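You operate a simulated robot arm through the tools that you are given. There is no shell and no other tool.

You run a simulated robot arm. Do the job below in one go: nothing can be reset, and whatever is moved stays where it is left.

Task
Hold the valve marked 59 in the clamp, close it, then stand it in the leak tester.
Fine: Free the clamp again and slide the clear hood over the valve.

Only the result counts: the job must be done as asked and must still hold three seconds after the hand-in. Knocking over, shifting, dropping, spilling or breaking anything else fails it.

Robot
A 7-joint arm with a two-finger parallel gripper, fixed in place. Base frame: the origin is at the foot of the arm, x ahead of it, y to its left, z up. Readings come in mm, degrees, newtons and seconds.
Its first joint turns from -166.0 to 166.0 degrees. Payload 4.4 kg.
The tool frame sits at the grasp point between the pads (the TCP): z along the fingers, y along the line on which they close. The tips reach 23 mm beyond it. The gripper opens to 94 mm. The fingers are 38 mm wide and 10 mm thick; the gripper's body (54 by 96 mm) begins 39 mm behind the TCP.
Orientation is that of the tool frame in the base frame, as a unit quaternion [x, y, z, w]. With the fingers straight down and closing along the base's y, the tool's x points along the base's -x, its y along +y and its z along -z.

Tools
- The arm moves only by the tool servo_tool. Its argument "increments" is a list of rows, each an object of numbers (a shift or turn left out is 0, a gripper value left out holds the last): "claw": the closure, from 0 (fully open) to 1 (shut); "dx", "dy", "dz": the shift along the tool's x, y, z in units of 200 mm (1.0 is 200 mm); "ax", "ay", "az": the turn, a rotation vector about the tool's x, y, z in units of 180 degrees (1.0 is 180 degrees). In form: [{"claw": .., "dx": .., "dy": .., "dz": .., "ax": .., "ay": .., "az": ..}, ...]. A call has 1 to 20 rows; each row is the pose to reach, as a shift and turn from the pose commanded when the call began, along the tool's axes at that moment. A call with a number of a shift or a turn outside -1 to 1 is refused whole. A row lasts 0.2 s, in which the tool goes at most 50 mm and 8.6 degrees; a call with a longer step from one row to the next is refused whole, and so is a gripper value outside its range. A pose out of reach is approached as far as the arm can. The call stops where the force on the tool passes 50 N (or 10 N more than at its start, if that is more) or the arm is blocked; 0.2 s more then pass. The fingers move at their own pace (about 72 mm/s each) and stop on an object; they squeeze with about 21 N. The grip force told is the motor's: it shows also when the fingers shut on nothing. Time passes only in rows, and 0.2 s behind the last, so rows that repeat a pose let the fingers close. It gives the time, the measured TCP pose, the force on the tool (base axes), the opening and the grip force at its end, in the units of the frame above (readings bear some noise), with the torque about the TCP (base axes, N m) and any sound that the robot's microphone picked up, and new pictures: "pictures" is both (left out), scene, wrist or none.
- Cameras (640 x 400 px; columns grow to the right, rows downward): "scene" is fixed at [64.4, -502, 1433.6]; the picture's right is [0.37, -0.93, 0.00], its down [-0.42, -0.17, -0.89] and it looks along [0.83, 0.33, -0.45] (base axes); focal length 373 px, centre (320, 200). "wrist" rides on the gripper at [86, 16, -75] in the tool frame; the picture's right is [-0.18, 0.98, 0.00], its down [-0.58, -0.11, -0.81] and it looks along [-0.79, -0.15, 0.59] (tool axes); focal length 243 px, centre (320, 200). There is no depth. A picture from a camera that has moved, and an enlarged one, comes with that camera's place and axes in the base frame and with its lens. The place of the scene camera against the robot may be out by one fixed shift of up to 18 mm in any direction.
- zoom(camera, box): a new picture of the part [left, top, right, bottom] of that camera's present view, enlarged. No time passes.
- job_done(): hands the job in; it is judged then, once.

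Places have to be worked out from the pictures, the camera data and where the tool is seen. Open the gripper and draw the arm clear of the work before you hand the job in, unless the task says otherwise.

The tools are called after "Request:" as a command line: name --argument value ..., lists and objects as JSON in quotes. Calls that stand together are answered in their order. servo_tool: Moves the arm, as the interface text tells. Its arguments: {"type":"object","properties":{"increments":{"type":"array"},"pictures":{"type":"string","enum":["both","scene","wrist","none"]}},"required":["increments"]} The other tools are called the same way: zoom (camera, box) takes an enlarged picture of a part of a camera's view; job_done () hands the job in.

At the start:

```text
t: 0.0
tool_pos: [643.8, -141.6, 1131.7]
orientation: [0.0, 1.0, 0.0, 0.0]
ft_force: [0.4, -0.1, 0.1]
wrist_torque: [0.0, 0.03, -0.01]
grip_width: 93.8
gripper_force: 0.2
```

scene: 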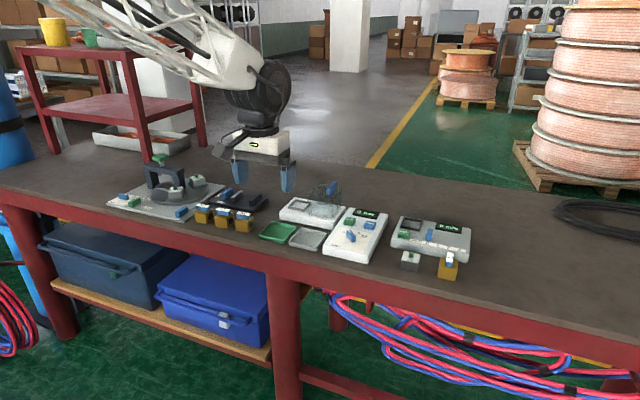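
wrist: 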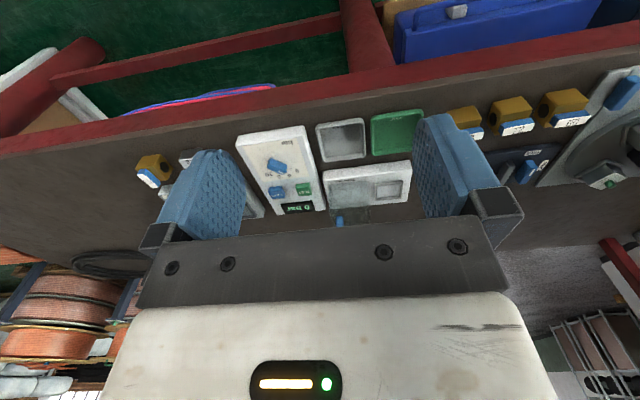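

I'll start by looking closely at the bench in the scene picture to identify the objects.

Request:
zoom --camera "scene" --box '[90, 140, 290, 265]'

Request:
zoom --camera "scene" --box '[250, 170, 490, 290]'

Request:
zoom --camera "wrist" --box '[420, 60, 640, 200]'

Request:
zoom --camera "wrist" --box '[130, 90, 430, 260]'

```text
3.20 times, centred on (190, 202) of scene
camera zoom: at [64.4, -502.0, 1433.6], right [0.37, -0.93, 0.0], down [-0.42, -0.17, -0.89], along [0.83, 0.33, -0.45], focal length 1194 px, centre (736, 192)
```

zoom: 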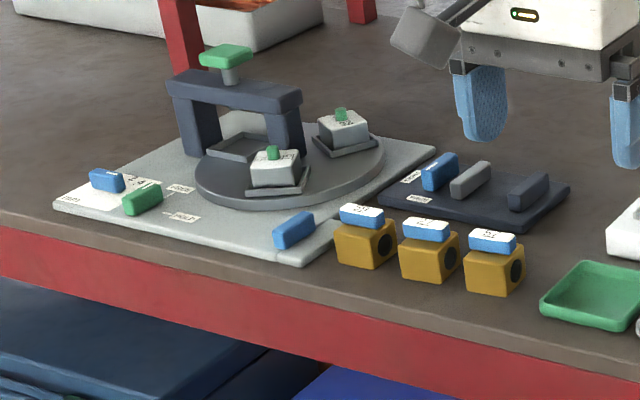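

```text
2.67 times, centred on (370, 230) of scene
camera zoom: at [64.4, -502.0, 1433.6], right [0.37, -0.93, 0.0], down [-0.42, -0.17, -0.89], along [0.83, 0.33, -0.45], focal length 995 px, centre (187, 120)
```

zoom: 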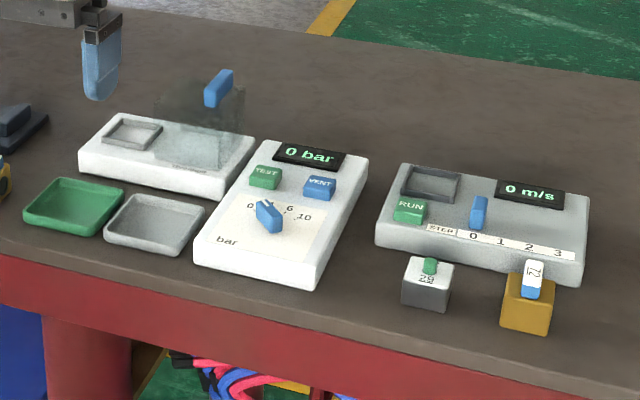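

```text
2.86 times, centred on (530, 130) of wrist
camera zoom: at [556.8, -123.5, 1205.7], right [0.18, 0.98, 0.0], down [0.58, -0.11, 0.81], along [0.79, -0.15, -0.59], focal length 693 px, centre (-280, 400)
```

zoom: 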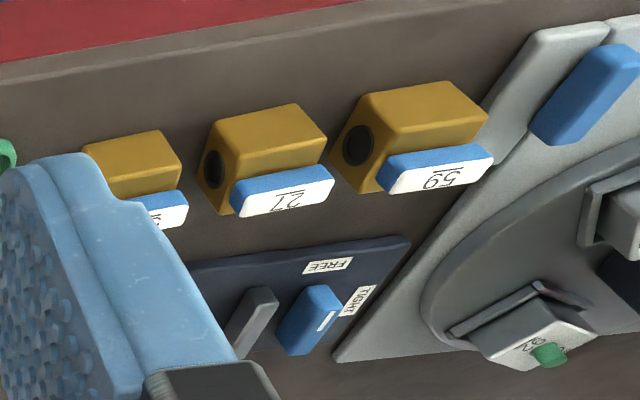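

```text
2.13 times, centred on (280, 175) of wrist
camera zoom: at [556.8, -123.5, 1205.7], right [0.18, 0.98, 0.0], down [0.58, -0.11, 0.81], along [0.79, -0.15, -0.59], focal length 518 px, centre (405, 253)
```

zoom: 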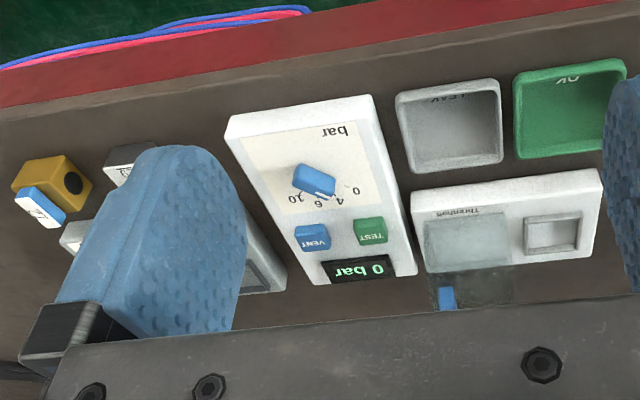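

The three valves stand with 59 at the left (+y), near roughly (737, 84, 1000); the clamp is the dark plate with FREE/TIGHT, and the hooded white box is probably the leak tester. I raise the tool and move left for a better wrist view.

Request:
servo_tool --increments '[{"claw": 0, "dx": 0.04, "dy": 0.16, "dz": -0.1}, {"dx": 0.08, "dy": 0.33, "dz": -0.2}, {"dx": 0.12, "dy": 0.5, "dz": -0.3}, {"dx": 0.16, "dy": 0.67, "dz": -0.4}, {"dx": 0.2, "dy": 0.83, "dz": -0.5}, {"dx": 0.22, "dy": 1.0, "dz": -0.59}, {"dx": 0.22, "dy": 1.0, "dz": -0.59}]'

```text
t: 1.6
tool_pos: [600.2, 57.8, 1249.6]
orientation: [0.0, 1.0, 0.0, 0.0]
ft_force: [-0.7, -0.7, -0.5]
wrist_torque: [0.01, 0.02, 0.06]
grip_width: 94.0
gripper_force: 0.1
camera wrist: at [513.2, 76.0, 1322.6], right [0.18, 0.98, 0.0], down [0.58, -0.11, 0.81], along [0.79, -0.15, -0.59], focal length 243 px, centre (320, 200)
```

scene: 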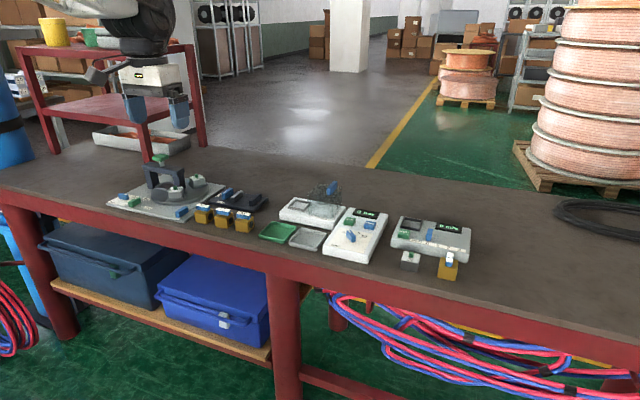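
wrist: 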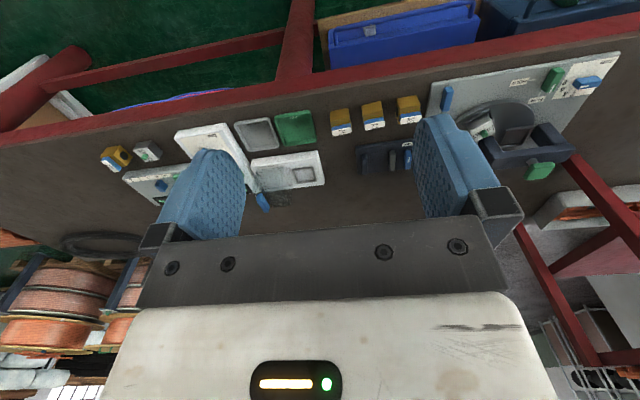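

The wrist view now has all stations in sight; I zoom into them for details.

Request:
zoom --camera "wrist" --box '[230, 80, 430, 205]'

Request:
zoom --camera "wrist" --box '[420, 50, 620, 175]'

Request:
zoom --camera "scene" --box '[180, 175, 280, 237]'

Request:
zoom --camera "scene" --box '[270, 175, 370, 237]'

```text
3.20 times, centred on (330, 142) of wrist
camera zoom: at [513.2, 76.0, 1322.6], right [0.18, 0.98, 0.0], down [0.58, -0.11, 0.81], along [0.79, -0.15, -0.59], focal length 776 px, centre (288, 384)
```

zoom: 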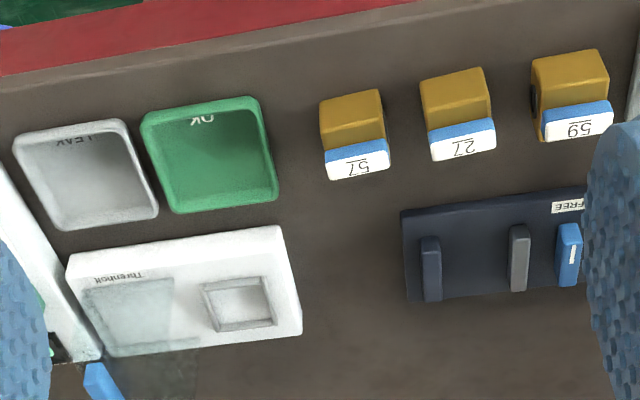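

```text
3.20 times, centred on (520, 112) of wrist
camera zoom: at [513.2, 76.0, 1322.6], right [0.18, 0.98, 0.0], down [0.58, -0.11, 0.81], along [0.79, -0.15, -0.59], focal length 776 px, centre (-320, 480)
```

zoom: 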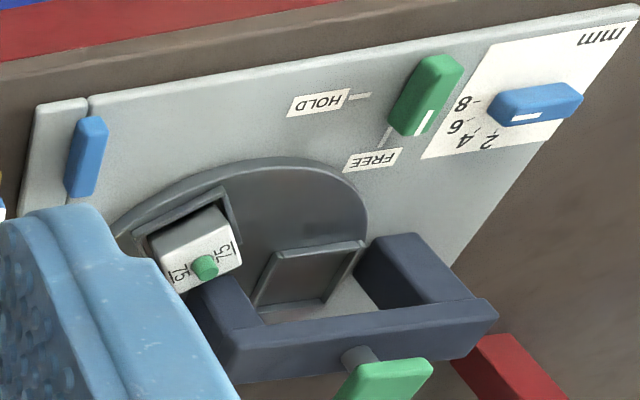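

```text
6.40 times, centred on (230, 206) of scene
camera zoom: at [64.4, -502.0, 1433.6], right [0.37, -0.93, 0.0], down [-0.42, -0.17, -0.89], along [0.83, 0.33, -0.45], focal length 2388 px, centre (896, 162)
```

zoom: 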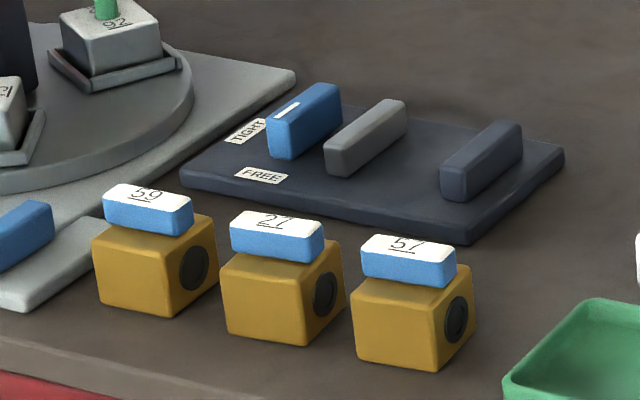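

```text
6.40 times, centred on (320, 206) of scene
camera zoom: at [64.4, -502.0, 1433.6], right [0.37, -0.93, 0.0], down [-0.42, -0.17, -0.89], along [0.83, 0.33, -0.45], focal length 2388 px, centre (320, 162)
```

zoom: 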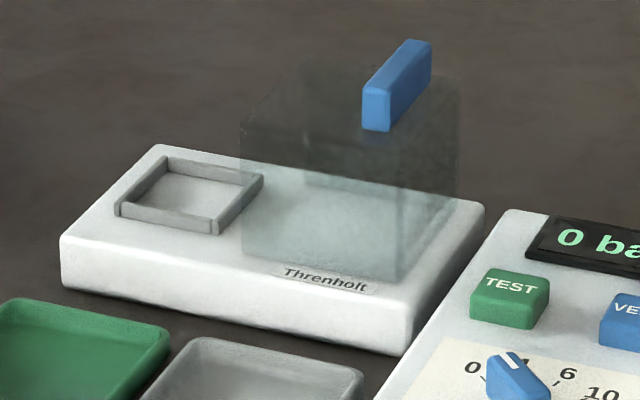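

From the two wrist views, valve 59's handle top is near (838, 200, 902), so the bench is around z 850. I lower the tool to look at the clamp and the valves from closer.

Request:
servo_tool --increments '[{"dx": -0.1, "dy": 0.1, "dz": 0.17}, {"dx": -0.2, "dy": 0.2, "dz": 0.34}, {"dx": -0.3, "dy": 0.3, "dz": 0.5}, {"dx": -0.4, "dy": 0.4, "dz": 0.67}, {"dx": -0.5, "dy": 0.5, "dz": 0.84}, {"dx": -0.6, "dy": 0.6, "dz": 1.0}, {"dx": -0.6, "dy": 0.6, "dz": 1.0}]' --pictures "wrist"

Request:
zoom --camera "wrist" --box '[230, 60, 430, 185]'

```text
t: 3.2
tool_pos: [719.7, 180.6, 1050.0]
orientation: [0.0, 1.0, 0.0, 0.0]
ft_force: [0.2, 0.1, -1.4]
wrist_torque: [0.02, 0.0, -0.01]
grip_width: 94.2
gripper_force: 0.1
camera wrist: at [632.2, 199.1, 1124.5], right [0.18, 0.98, 0.0], down [0.58, -0.11, 0.81], along [0.79, -0.15, -0.59], focal length 243 px, centre (320, 200)
```

wrist: 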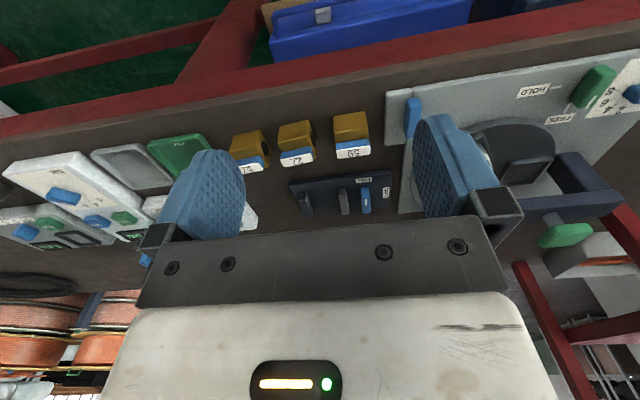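

```text
3.20 times, centred on (330, 122) of wrist
camera zoom: at [632.2, 199.1, 1124.5], right [0.18, 0.98, 0.0], down [0.58, -0.11, 0.81], along [0.79, -0.15, -0.59], focal length 776 px, centre (288, 448)
```

zoom: 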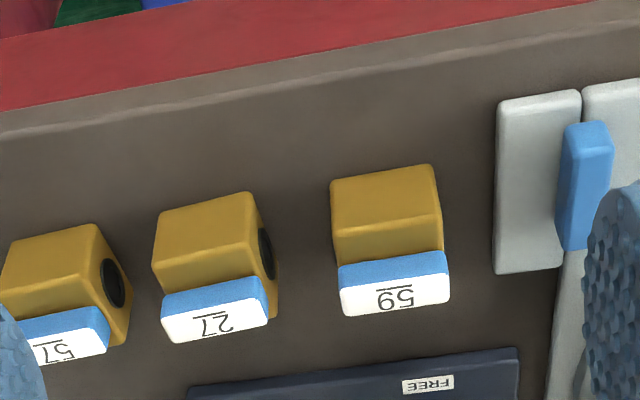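

Valve 59's handle is ~41×15 mm along y, centred near (842, 200). I move closer and lower, still clear of everything, to refine heights and see the clamp.

Request:
servo_tool --increments '[{"dx": -0.1, "dy": 0.03, "dz": 0.15}, {"dx": -0.2, "dy": 0.06, "dz": 0.3}, {"dx": -0.35, "dy": 0.1, "dz": 0.45}, {"dx": -0.35, "dy": 0.1, "dz": 0.45}]' --pictures "both"

Request:
zoom --camera "wrist" --box '[240, 80, 432, 200]'

Request:
zoom --camera "wrist" --box '[240, 150, 400, 250]'

```text
t: 4.2
tool_pos: [789.2, 200.4, 962.7]
orientation: [0.0, 1.0, 0.0, 0.0]
ft_force: [1.3, 0.1, 0.0]
wrist_torque: [-0.01, 0.04, 0.0]
grip_width: 93.6
gripper_force: 0.0
camera wrist: at [702.3, 217.1, 1036.1], right [0.18, 0.98, 0.0], down [0.58, -0.11, 0.81], along [0.79, -0.15, -0.59], focal length 243 px, centre (320, 200)
```

scene: 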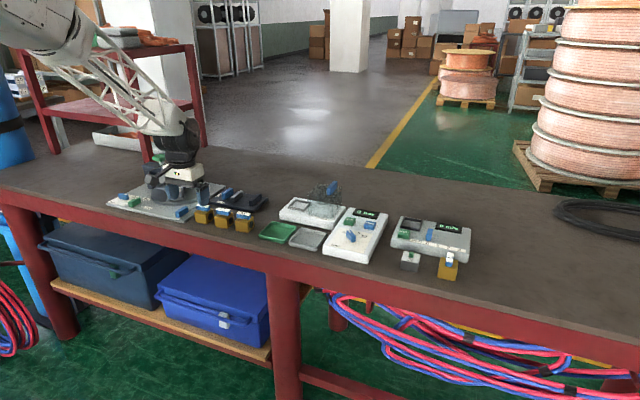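
wrist: 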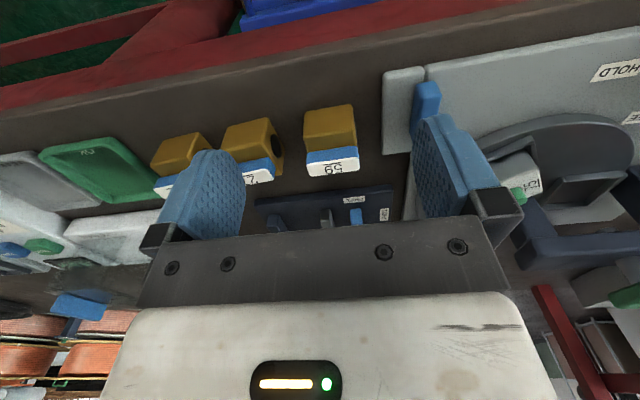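

```text
3.33 times, centred on (336, 140) of wrist
camera zoom: at [702.3, 217.1, 1036.1], right [0.18, 0.98, 0.0], down [0.58, -0.11, 0.81], along [0.79, -0.15, -0.59], focal length 809 px, centre (267, 400)
```

zoom: 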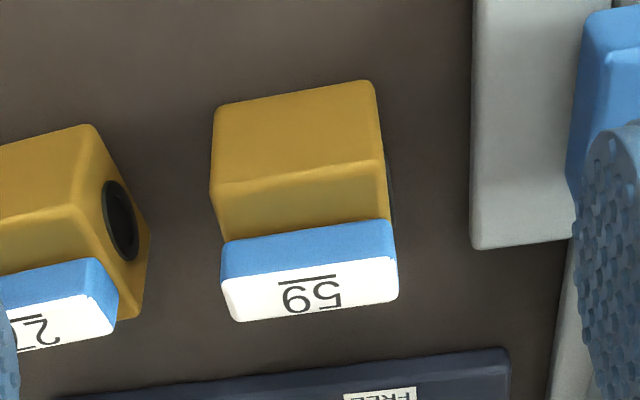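

```text
4.00 times, centred on (320, 200) of wrist
camera zoom: at [702.3, 217.1, 1036.1], right [0.18, 0.98, 0.0], down [0.58, -0.11, 0.81], along [0.79, -0.15, -0.59], focal length 970 px, centre (320, 200)
```

zoom: 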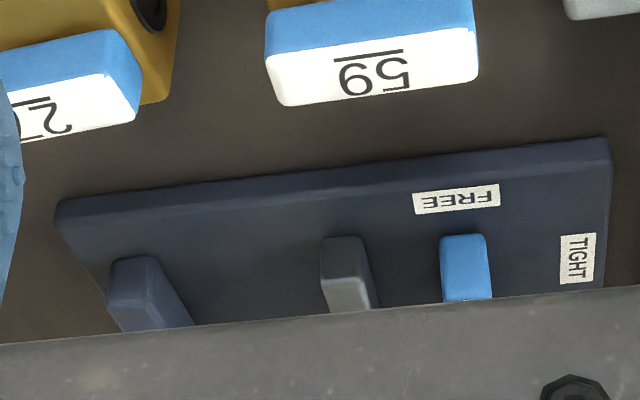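

The handle top is around z 905 with a small gap to the body; the clamp plate starts near x 923 with jaws at about y 114 and 170 and the knob near y 215. I move up and forward to look steeply down on the clamp and fix its position.

Request:
servo_tool --increments '[{"dz": -0.2}, {"dx": -0.1, "dy": -0.02, "dz": -0.35}, {"dx": -0.25, "dy": -0.05, "dz": -0.5}, {"dx": -0.45, "dy": -0.08, "dz": -0.5}, {"dx": -0.65, "dy": -0.1, "dz": -0.5}, {"dx": -0.7, "dy": -0.1, "dz": -0.5}, {"dx": -0.7, "dy": -0.1, "dz": -0.5}]' --pictures "wrist"

Request:
zoom --camera "wrist" --box '[220, 0, 420, 125]'

Request:
zoom --camera "wrist" --box '[0, 0, 320, 200]'

```text
t: 5.8
tool_pos: [927.3, 179.8, 1059.6]
orientation: [0.0, 1.0, 0.0, -0.001]
ft_force: [0.5, 0.2, 0.6]
wrist_torque: [0.02, 0.0, 0.01]
grip_width: 94.0
gripper_force: 0.0
camera wrist: at [842.2, 197.4, 1132.9], right [0.18, 0.98, 0.0], down [0.58, -0.11, 0.81], along [0.79, -0.15, -0.59], focal length 243 px, centre (320, 200)
```

wrist: 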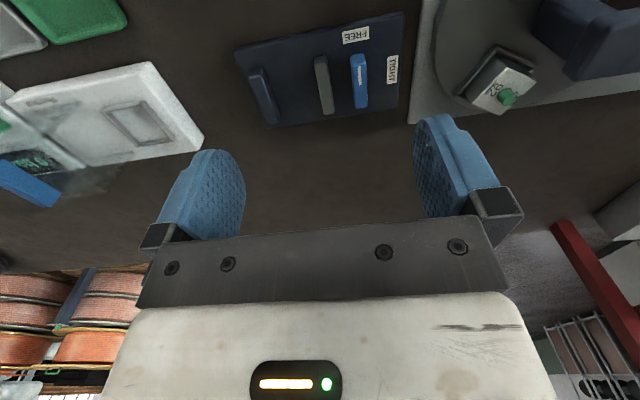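

```text
3.20 times, centred on (320, 62) of wrist
camera zoom: at [842.2, 197.4, 1132.9], right [0.18, 0.98, 0.0], down [0.58, -0.11, 0.81], along [0.79, -0.15, -0.59], focal length 776 px, centre (320, 640)
```

zoom: 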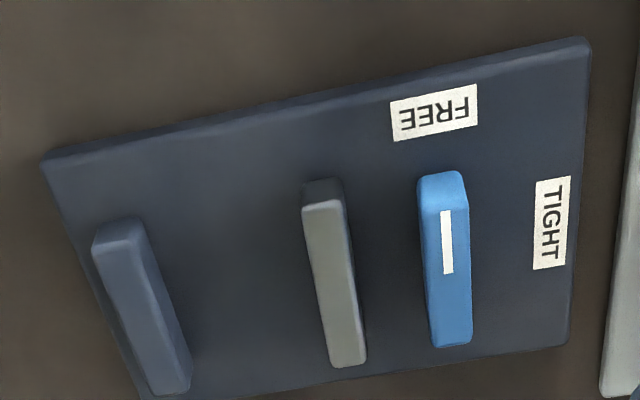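

```text
2.00 times, centred on (160, 100) of wrist
camera zoom: at [842.2, 197.4, 1132.9], right [0.18, 0.98, 0.0], down [0.58, -0.11, 0.81], along [0.79, -0.15, -0.59], focal length 485 px, centre (640, 400)
```

zoom: 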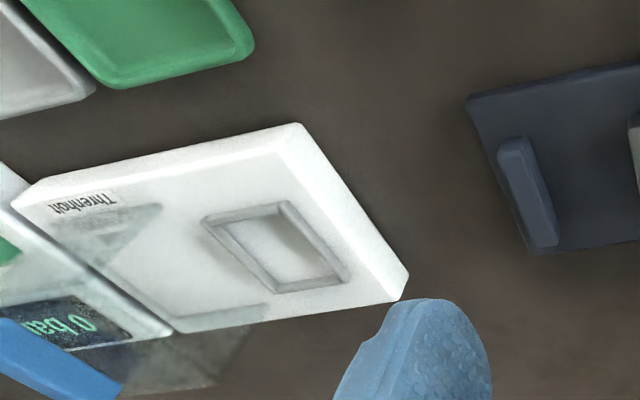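

The clamp plate top is at z≈860; knob centre ≈ (987, 214), jaws span x 957–1014 with inner faces at y≈114 and y≈170. This is near the arm's reach limit, so I test reaching (985, 142, 940) in free air above the clamp.

Request:
servo_tool --increments '[{"dx": -0.1, "dy": -0.05, "dz": 0.15}, {"dx": -0.2, "dy": -0.1, "dz": 0.3}, {"dx": -0.277, "dy": -0.187, "dz": 0.45}, {"dx": -0.277, "dy": -0.187, "dz": 0.6}, {"dx": -0.277, "dy": -0.187, "dz": 0.6}, {"dx": -0.277, "dy": -0.187, "dz": 0.6}]' --pictures "both"

```text
t: 7.2
tool_pos: [984.9, 139.9, 941.8]
orientation: [0.0, 1.0, 0.001, 0.0]
ft_force: [-0.6, 0.0, 0.5]
wrist_torque: [-0.01, 0.01, 0.01]
grip_width: 94.1
gripper_force: 0.0
camera wrist: at [899.3, 157.8, 1015.3], right [0.18, 0.98, 0.0], down [0.58, -0.11, 0.81], along [0.79, -0.15, -0.59], focal length 243 px, centre (320, 200)
```

scene: 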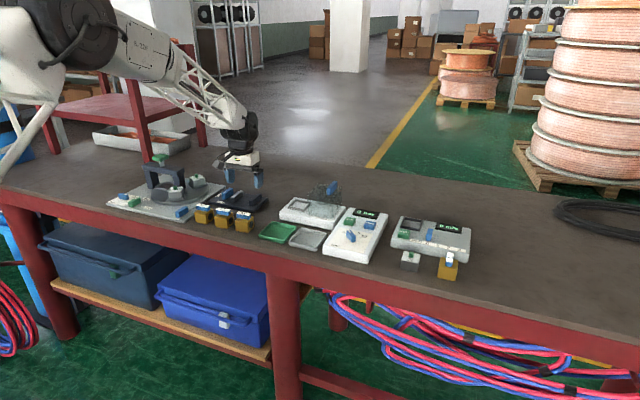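
wrist: 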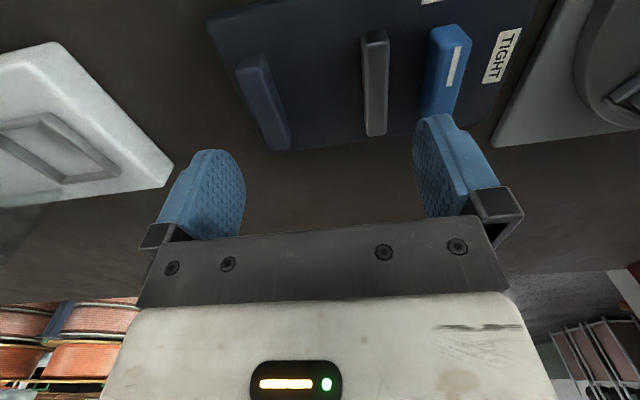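

The arm reaches there fine. Now I go back above valve 59 and turn the tool by -90° so the fingers close along x across the handle (camera on the -y side).

Request:
servo_tool --increments '[{"dz": -0.15, "az": -0.04}, {"dx": 0.05, "dy": 0.02, "dz": -0.25, "az": -0.08}, {"dx": 0.12, "dy": 0.05, "dz": -0.3, "az": -0.12}, {"dx": 0.2, "dy": 0.08, "dz": -0.3, "az": -0.16}, {"dx": 0.28, "dy": 0.11, "dz": -0.3, "az": -0.2}, {"dx": 0.36, "dy": 0.14, "dz": -0.3, "az": -0.245}, {"dx": 0.44, "dy": 0.17, "dz": -0.3, "az": -0.29}, {"dx": 0.52, "dy": 0.2, "dz": -0.3, "az": -0.335}, {"dx": 0.6, "dy": 0.23, "dz": -0.3, "az": -0.38}, {"dx": 0.66, "dy": 0.26, "dz": -0.3, "az": -0.42}, {"dx": 0.71, "dy": 0.29, "dz": -0.3, "az": -0.46}, {"dx": 0.725, "dy": 0.29, "dz": -0.3, "az": -0.5}, {"dx": 0.725, "dy": 0.29, "dz": -0.3, "az": -0.5}]' --pictures "both"

```text
t: 10.0
tool_pos: [841.2, 198.3, 1000.5]
orientation: [0.707, -0.707, 0.0, 0.0]
ft_force: [-1.1, -0.6, 0.1]
wrist_torque: [0.0, 0.05, 0.03]
grip_width: 93.9
gripper_force: 0.1
camera wrist: at [824.3, 113.4, 1073.7], right [-0.98, 0.18, 0.0], down [0.11, 0.58, 0.81], along [0.15, 0.79, -0.59], focal length 243 px, centre (320, 200)
```

scene: 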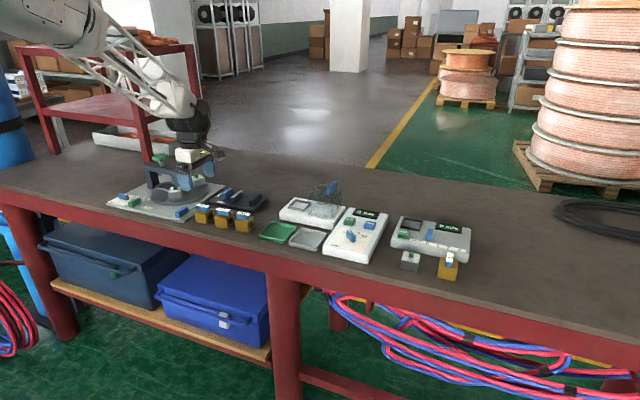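
wrist: 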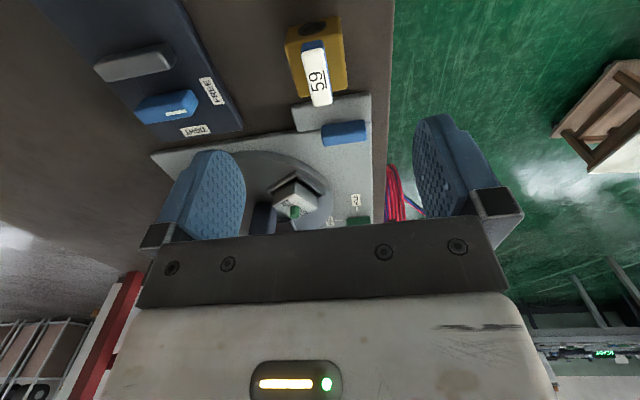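

Now the camera looks along +y; I zoom on valve 59 to fix its position relative to the tool.

Request:
zoom --camera "wrist" --box '[240, 10, 400, 110]'

```text
4.00 times, centred on (320, 60) of wrist
camera zoom: at [824.3, 113.4, 1073.7], right [-0.98, 0.18, 0.0], down [0.11, 0.58, 0.81], along [0.15, 0.79, -0.59], focal length 970 px, centre (320, 760)
```

zoom: 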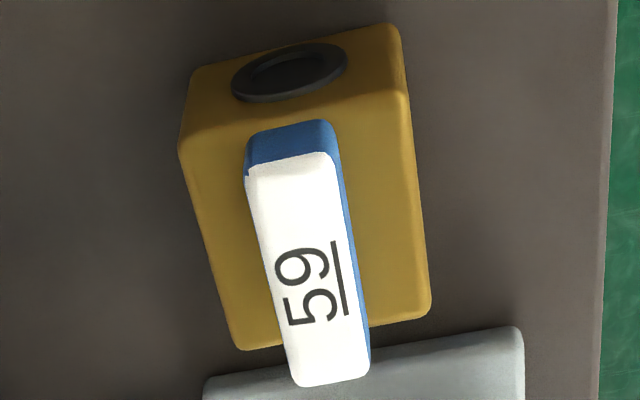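

Handle top is z≈902, centre (842, 201), body top ≈886. I shift the small offset, descend so the tips reach z≈890 beside the handle, and close.

Request:
servo_tool --increments '[{"dx": -0.006, "dy": -0.01, "dz": 0.2}, {"dx": -0.006, "dy": -0.01, "dz": 0.35}, {"dx": -0.006, "dy": -0.01, "dz": 0.4375}, {"dx": -0.006, "dy": -0.01, "dz": 0.4375}, {"dx": -0.006, "dy": -0.01, "dz": 0.4375, "claw": 1}, {"dx": -0.006, "dy": -0.01, "dz": 0.4375, "claw": 1}, {"dx": -0.006, "dy": -0.01, "dz": 0.4375, "claw": 1}, {"dx": -0.006, "dy": -0.01, "dz": 0.4375, "claw": 1}, {"dx": -0.006, "dy": -0.01, "dz": 0.4375, "claw": 1}]' --pictures "both"

```text
t: 12.0
tool_pos: [842.1, 203.7, 914.0]
orientation: [0.708, -0.706, 0.0, 0.0]
ft_force: [-1.9, -0.3, 0.3]
wrist_torque: [0.05, 0.03, -0.02]
grip_width: 15.7
gripper_force: 21.0
camera wrist: at [826.5, 117.3, 987.5], right [-0.98, 0.18, 0.0], down [0.11, 0.58, 0.81], along [0.15, 0.79, -0.59], focal length 243 px, centre (320, 200)
```

scene: 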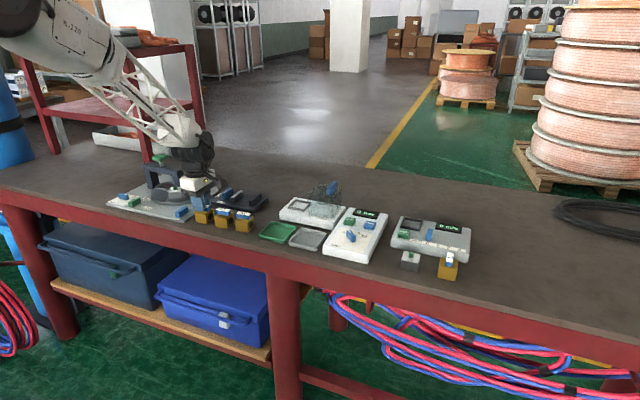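
wrist: 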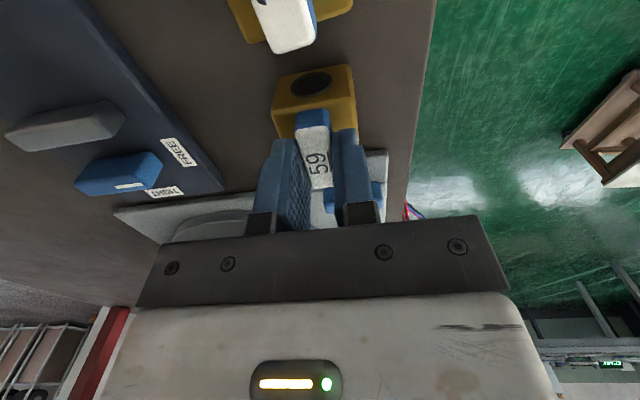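

The handle is gripped at 15.7 mm. I check the grip up close before lifting.

Request:
zoom --camera "wrist" --box '[240, 50, 400, 230]'

```text
2.22 times, centred on (320, 140) of wrist
camera zoom: at [826.5, 117.3, 987.5], right [-0.98, 0.18, 0.0], down [0.11, 0.58, 0.81], along [0.15, 0.79, -0.59], focal length 539 px, centre (320, 333)
```

zoom: 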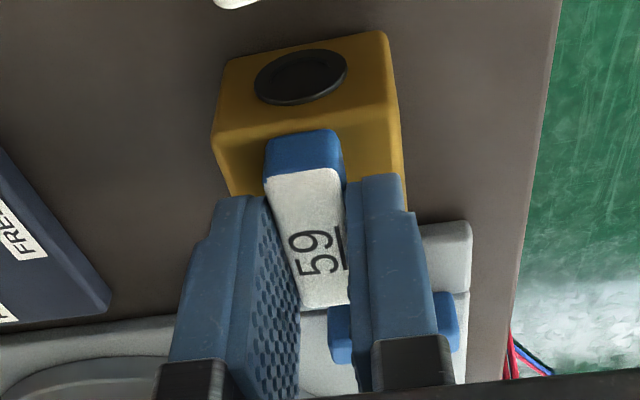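

Grip is good. I lift straight up, carry the valve over the clamp gap at about (985, 141), staying above the jaws, and look.

Request:
servo_tool --increments '[{"claw": 1, "dz": -0.05}, {"dz": -0.15}, {"dz": -0.3}, {"dx": 0.05, "dy": -0.12, "dz": -0.3}, {"dx": 0.1, "dy": -0.24, "dz": -0.3}, {"dx": 0.15, "dy": -0.36, "dz": -0.3}, {"dx": 0.2, "dy": -0.48, "dz": -0.3}, {"dx": 0.25, "dy": -0.6, "dz": -0.3}, {"dx": 0.3, "dy": -0.715, "dz": -0.3}, {"dx": 0.3, "dy": -0.715, "dz": -0.3}]' --pictures "both"

Request:
zoom --camera "wrist" --box '[200, 0, 440, 150]'

Request:
zoom --camera "scene" --box '[180, 145, 280, 220]'

```text
t: 14.2
tool_pos: [985.9, 136.8, 972.1]
orientation: [0.707, -0.707, 0.001, 0.001]
ft_force: [-0.5, 0.4, -3.5]
wrist_torque: [0.03, -0.03, 0.02]
grip_width: 15.8
gripper_force: 21.1
camera wrist: at [970.4, 51.5, 1046.1], right [-0.98, 0.18, 0.0], down [0.11, 0.58, 0.81], along [0.15, 0.79, -0.59], focal length 243 px, centre (320, 200)
```

scene: 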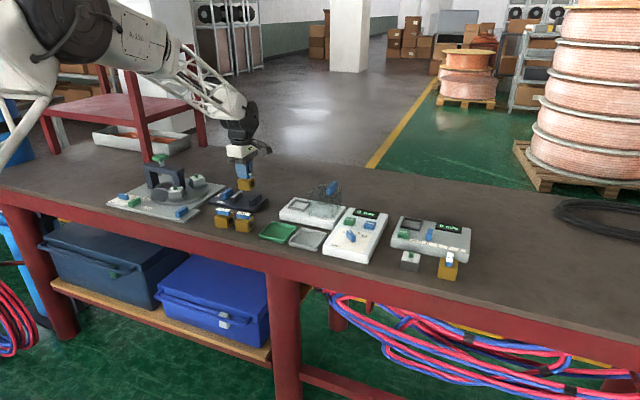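
wrist: 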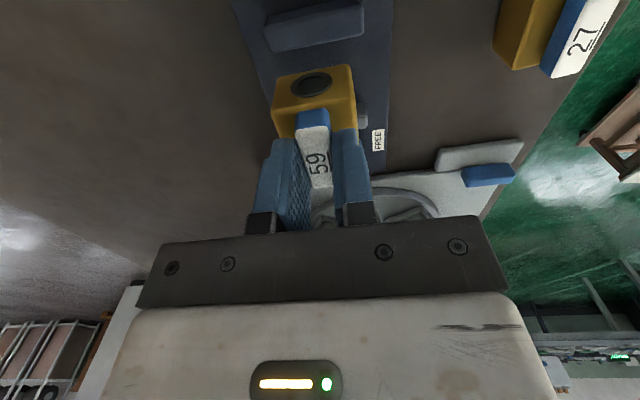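

```text
2.67 times, centred on (320, 75) of wrist
camera zoom: at [970.4, 51.5, 1046.1], right [-0.98, 0.18, 0.0], down [0.11, 0.58, 0.81], along [0.15, 0.79, -0.59], focal length 647 px, centre (320, 533)
```

zoom: 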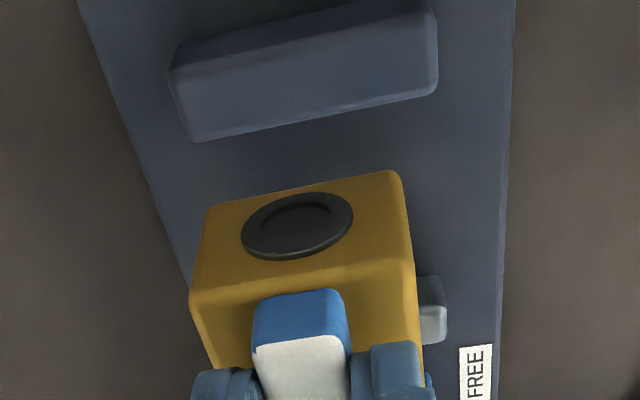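

```text
5.33 times, centred on (230, 182) of scene
camera zoom: at [64.4, -502.0, 1433.6], right [0.37, -0.93, 0.0], down [-0.42, -0.17, -0.89], along [0.83, 0.33, -0.45], focal length 1990 px, centre (800, 293)
```

zoom: 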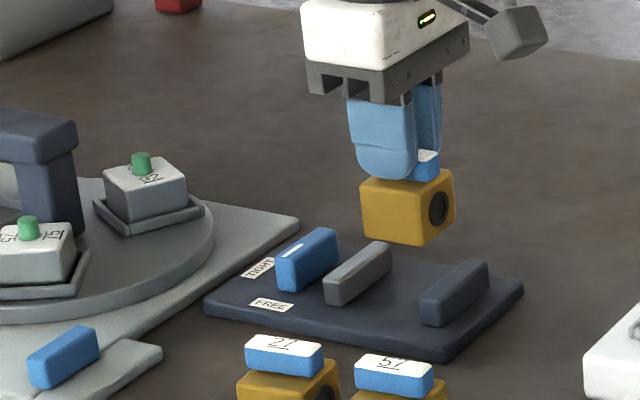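

The valve hangs above the gap. The y reading deviates a few mm from the command, so I hold still once to get another reading.

Request:
servo_tool --increments '[{"dz": 0}, {"dz": 0}]' --pictures "wrist"

Request:
servo_tool --increments '[{"dz": 0}, {"dz": 0}]' --pictures "wrist"

```text
t: 14.8
tool_pos: [987.5, 136.5, 972.5]
orientation: [-0.707, 0.707, 0.0, 0.0]
ft_force: [-0.2, -1.4, -4.1]
wrist_torque: [0.0, -0.01, 0.0]
grip_width: 15.7
gripper_force: 20.9
camera wrist: at [970.2, 51.6, 1046.1], right [-0.98, 0.18, 0.0], down [0.11, 0.58, 0.81], along [0.15, 0.79, -0.59], focal length 243 px, centre (320, 200)
```

wrist: 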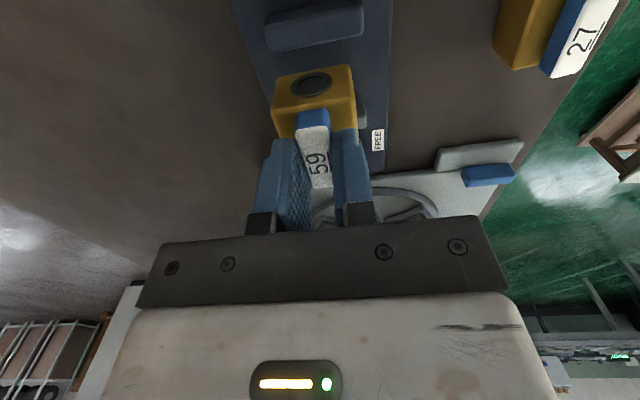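

```text
t: 15.4
tool_pos: [987.7, 137.9, 972.4]
orientation: [-0.707, 0.707, -0.001, 0.0]
ft_force: [0.8, 0.6, -3.3]
wrist_torque: [-0.01, -0.02, 0.0]
grip_width: 15.6
gripper_force: 21.1
camera wrist: at [970.2, 51.6, 1046.1], right [-0.98, 0.18, 0.0], down [0.11, 0.58, 0.81], along [0.15, 0.79, -0.59], focal length 243 px, centre (320, 200)
```

wrist: 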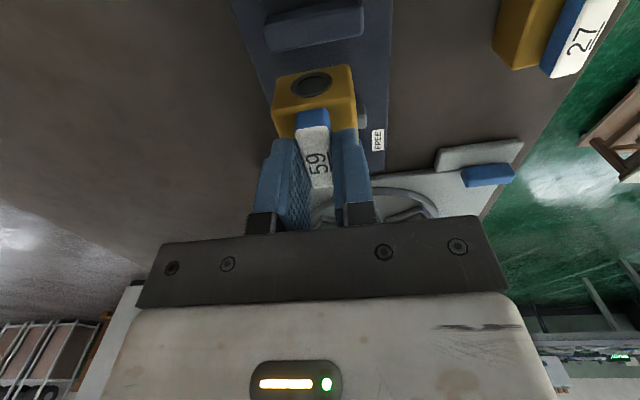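

The camera pose is noise-free when static, so I'll use it for true tool pose: TCP ≈ (986.2, 137.6, 971.1), valve about 2 mm clear of the fixed jaw. I shift 3 mm to +y and descend to just above the plate.

Request:
servo_tool --increments '[{"dx": -0.015, "dz": 0.05}, {"dx": -0.015, "dz": 0.12}, {"dx": -0.015, "dz": 0.18}, {"dx": -0.015, "dz": 0.225}, {"dx": -0.015, "dz": 0.225}]' --pictures "both"

Request:
zoom --camera "wrist" --box '[200, 0, 440, 150]'

Request:
zoom --camera "scene" --box '[200, 165, 280, 215]'

```text
t: 16.6
tool_pos: [986.1, 143.0, 927.1]
orientation: [-0.707, 0.707, 0.0, -0.001]
ft_force: [0.5, 0.3, -4.8]
wrist_torque: [-0.01, 0.02, -0.01]
grip_width: 15.7
gripper_force: 20.5
camera wrist: at [968.9, 58.1, 1001.2], right [-0.98, 0.18, 0.0], down [0.11, 0.58, 0.81], along [0.15, 0.79, -0.59], focal length 243 px, centre (320, 200)
```

scene: 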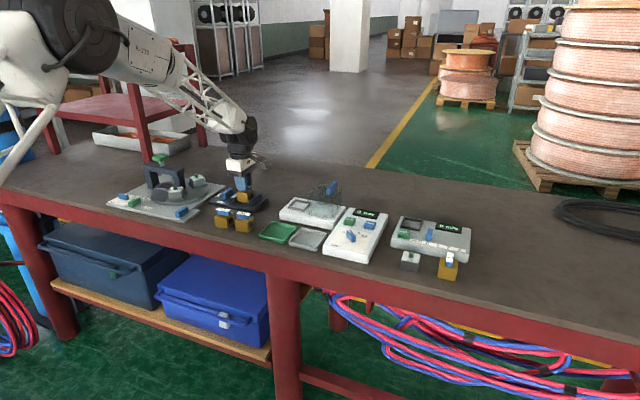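
wrist: 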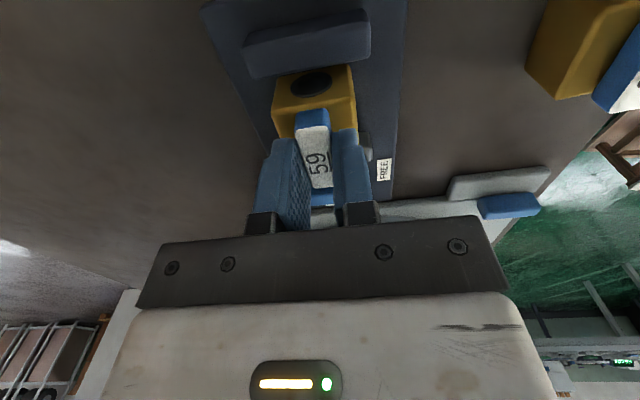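

```text
2.67 times, centred on (320, 75) of wrist
camera zoom: at [968.9, 58.1, 1001.2], right [-0.98, 0.18, 0.0], down [0.11, 0.58, 0.81], along [0.15, 0.79, -0.59], focal length 647 px, centre (320, 533)
```

zoom: 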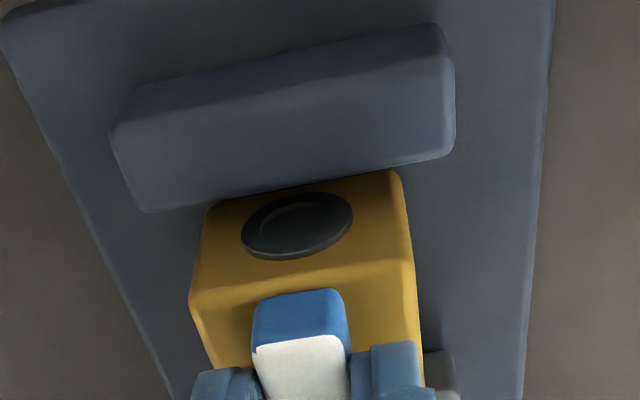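

```text
8.00 times, centred on (240, 190) of scene
camera zoom: at [64.4, -502.0, 1433.6], right [0.37, -0.93, 0.0], down [-0.42, -0.17, -0.89], along [0.83, 0.33, -0.45], focal length 2985 px, centre (960, 280)
```

zoom: 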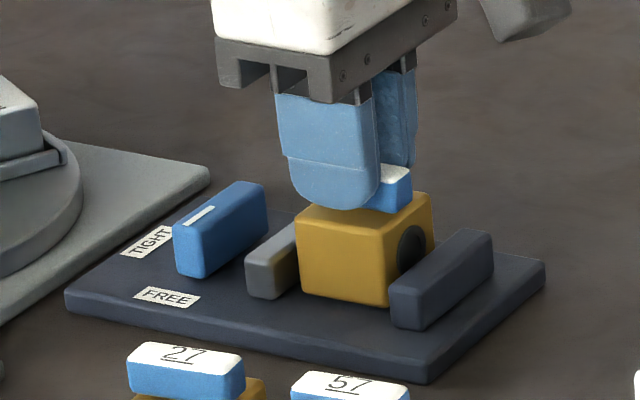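

The valve sits between the jaws, ~4 mm above the plate. I lower it slowly in 1 mm steps, watching the force.

Request:
servo_tool --increments '[{"dz": 0.005}, {"dz": 0.01}, {"dz": 0.015}, {"dz": 0.015}]' --pictures "none"

```text
t: 17.6
tool_pos: [986.0, 145.4, 925.3]
orientation: [0.707, -0.707, 0.002, 0.0]
ft_force: [-3.5, -5.3, 17.9]
wrist_torque: [-0.31, 0.09, 0.01]
grip_width: 15.7
gripper_force: 21.0
```

The force shows the valve is seated on the plate. I ease up 2 mm, open the fingers, and rise clear.

Request:
servo_tool --increments '[{"dz": -0.008}, {"dz": -0.008, "claw": 0.6}, {"dz": -0.008, "claw": 0.6}, {"dz": -0.008, "claw": 0.6}, {"dz": -0.1}, {"dz": -0.3}, {"dz": -0.4}, {"dz": -0.4}]' --pictures "both"

Request:
zoom --camera "scene" --box '[200, 165, 280, 215]'

Request:
zoom --camera "wrist" --box '[200, 0, 440, 150]'

```text
t: 19.4
tool_pos: [988.4, 143.2, 1004.6]
orientation: [0.707, -0.707, 0.0, 0.001]
ft_force: [0.5, 0.4, -0.5]
wrist_torque: [0.01, -0.04, -0.03]
grip_width: 37.6
gripper_force: 0.1
camera wrist: at [972.0, 58.2, 1078.7], right [-0.98, 0.18, 0.0], down [0.11, 0.58, 0.81], along [0.15, 0.79, -0.59], focal length 243 px, centre (320, 200)
```

scene: 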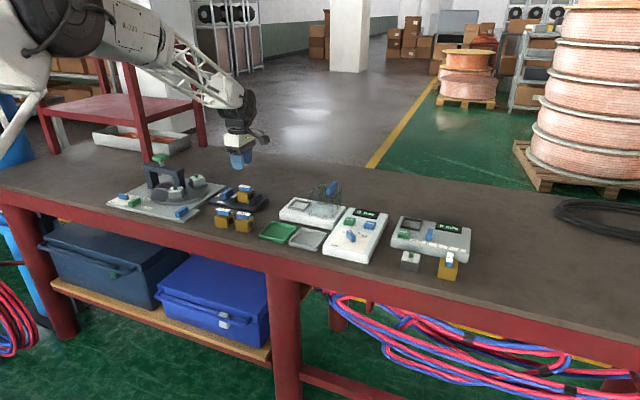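
wrist: 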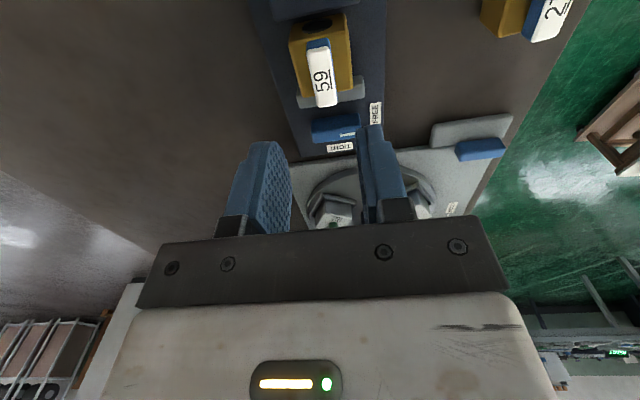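

```text
8.00 times, centred on (240, 190) of scene
camera zoom: at [64.4, -502.0, 1433.6], right [0.37, -0.93, 0.0], down [-0.42, -0.17, -0.89], along [0.83, 0.33, -0.45], focal length 2985 px, centre (960, 280)
```

zoom: 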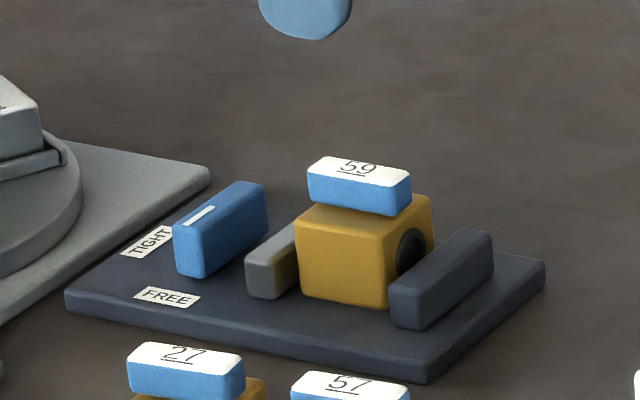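

```text
2.67 times, centred on (320, 75) of wrist
camera zoom: at [972.0, 58.2, 1078.7], right [-0.98, 0.18, 0.0], down [0.11, 0.58, 0.81], along [0.15, 0.79, -0.59], focal length 647 px, centre (320, 533)
```

zoom: 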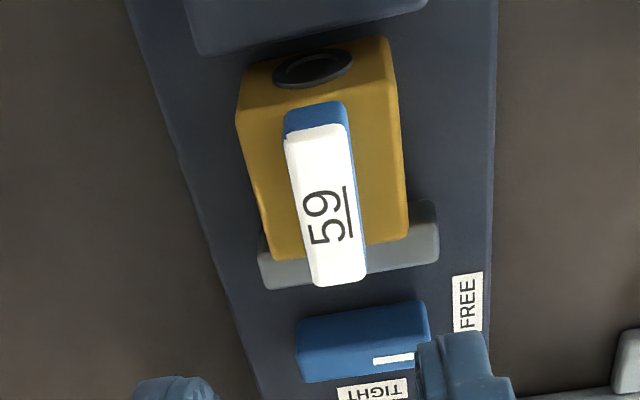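

The valve stands between the jaws. The knob top is at z≈887 with its centre near (983, 214); I turn the tool back to close along y, narrow the opening to 26 mm and hover above the knob.

Request:
servo_tool --increments '[{"claw": 0.72, "dx": -0.03, "az": 0.04}, {"dx": -0.06, "az": 0.08}, {"dx": -0.1, "az": 0.12}, {"dx": -0.13, "az": 0.16}, {"dx": -0.16, "az": 0.2}, {"dx": -0.19, "az": 0.245}, {"dx": -0.22, "az": 0.29}, {"dx": -0.26, "dy": 0.01, "az": 0.335}, {"dx": -0.3, "dy": 0.02, "az": 0.38}, {"dx": -0.33, "dy": 0.025, "dz": 0.05, "az": 0.42}, {"dx": -0.35, "dy": 0.025, "dz": 0.15, "az": 0.46}, {"dx": -0.35, "dy": 0.025, "dz": 0.27, "az": 0.5}, {"dx": -0.35, "dy": 0.025, "dz": 0.27, "az": 0.5}, {"dx": -0.35, "dy": 0.025, "dz": 0.27, "az": 0.5}]' --pictures "both"

Request:
zoom --camera "wrist" --box '[200, 0, 440, 150]'

Request:
zoom --camera "scene" --box '[190, 155, 270, 205]'

```text
t: 22.4
tool_pos: [978.2, 212.1, 950.1]
orientation: [0.001, 1.0, 0.0, 0.0]
ft_force: [0.0, 0.5, 0.5]
wrist_torque: [0.0, 0.03, -0.02]
grip_width: 26.3
gripper_force: 0.1
camera wrist: at [891.9, 229.8, 1024.6], right [0.19, 0.98, 0.0], down [0.58, -0.11, 0.81], along [0.79, -0.15, -0.59], focal length 243 px, centre (320, 200)
```

scene: 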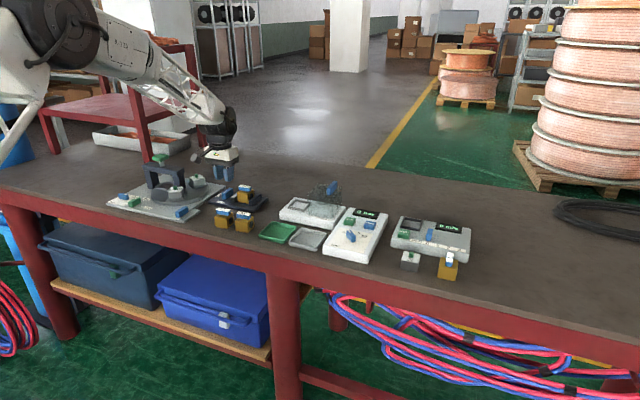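
wrist: 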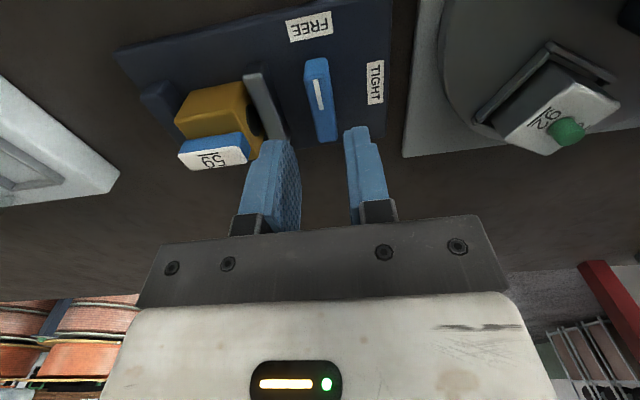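

```text
2.67 times, centred on (320, 75) of wrist
camera zoom: at [891.9, 229.8, 1024.6], right [0.19, 0.98, 0.0], down [0.58, -0.11, 0.81], along [0.79, -0.15, -0.59], focal length 647 px, centre (320, 533)
```

zoom: 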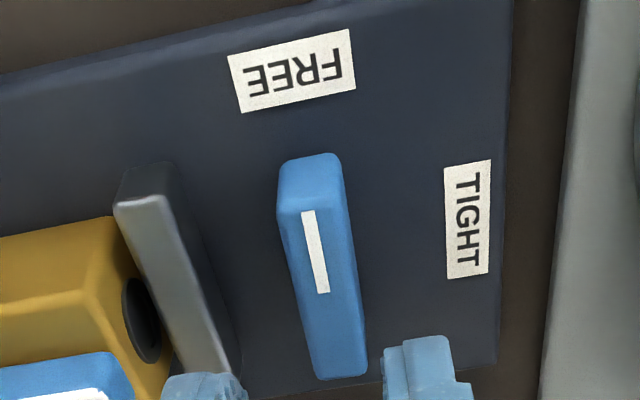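

```text
8.00 times, centred on (230, 180) of scene
camera zoom: at [64.4, -502.0, 1433.6], right [0.37, -0.93, 0.0], down [-0.42, -0.17, -0.89], along [0.83, 0.33, -0.45], focal length 2985 px, centre (1040, 360)
```

zoom: 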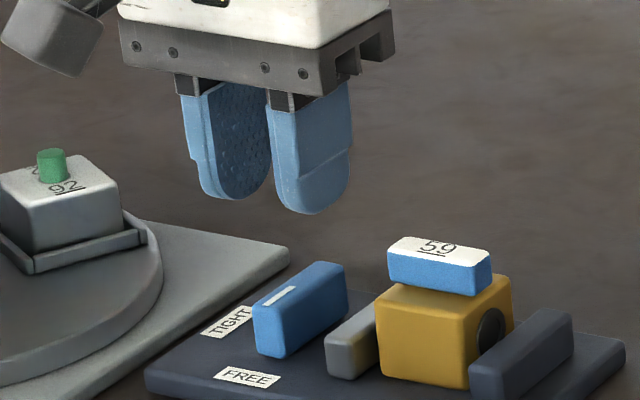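

Knob centre computes to (983.7, 214.1), with the tool at (977.9, 213.8). I shift +6 mm in x, descend with the fingers straddling the knob, and close on it.

Request:
servo_tool --increments '[{"dx": -0.03, "dz": 0.1}, {"dx": -0.03, "dz": 0.2}, {"dx": -0.03, "dz": 0.28}, {"dx": -0.03, "dz": 0.29}, {"dx": -0.03, "dz": 0.29, "claw": 1}, {"dx": -0.03, "dz": 0.29, "claw": 1}, {"dx": -0.03, "dz": 0.29, "claw": 1}]' --pictures "both"

Request:
zoom --camera "wrist" --box '[200, 30, 440, 230]'

```text
t: 24.0
tool_pos: [985.7, 213.2, 890.4]
orientation: [-0.001, 1.0, 0.0, 0.0]
ft_force: [5.6, 12.8, -4.7]
wrist_torque: [0.18, -0.26, 0.04]
grip_width: 15.1
gripper_force: 44.7
camera wrist: at [898.7, 230.2, 964.8], right [0.18, 0.98, 0.0], down [0.58, -0.11, 0.81], along [0.79, -0.15, -0.59], focal length 243 px, centre (320, 200)
```

scene: 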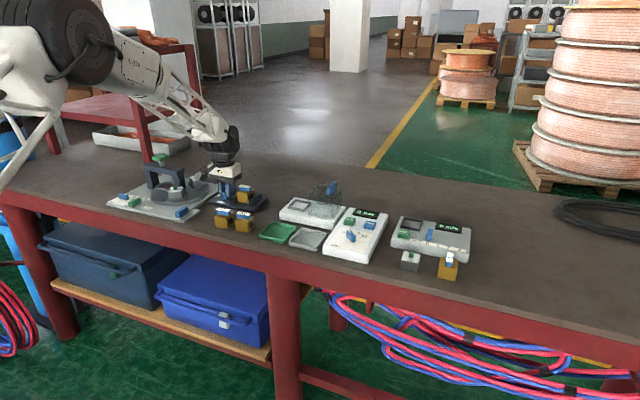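
wrist: 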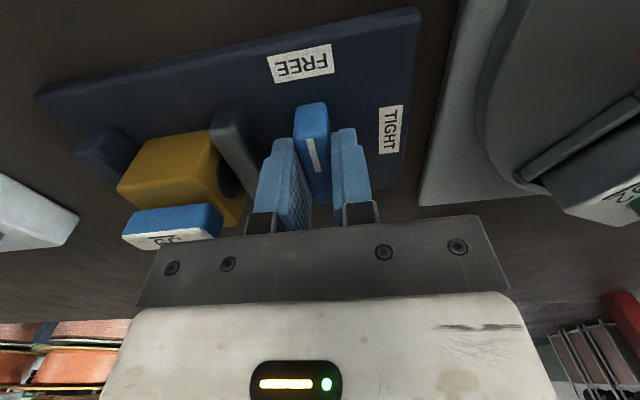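

```text
2.00 times, centred on (320, 130) of wrist
camera zoom: at [898.7, 230.2, 964.8], right [0.18, 0.98, 0.0], down [0.58, -0.11, 0.81], along [0.79, -0.15, -0.59], focal length 485 px, centre (320, 340)
```

zoom: 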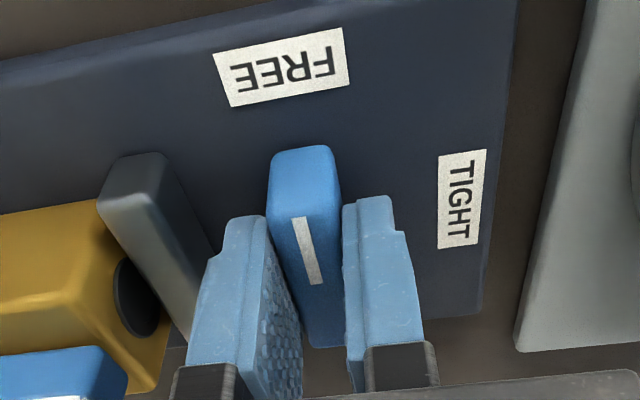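

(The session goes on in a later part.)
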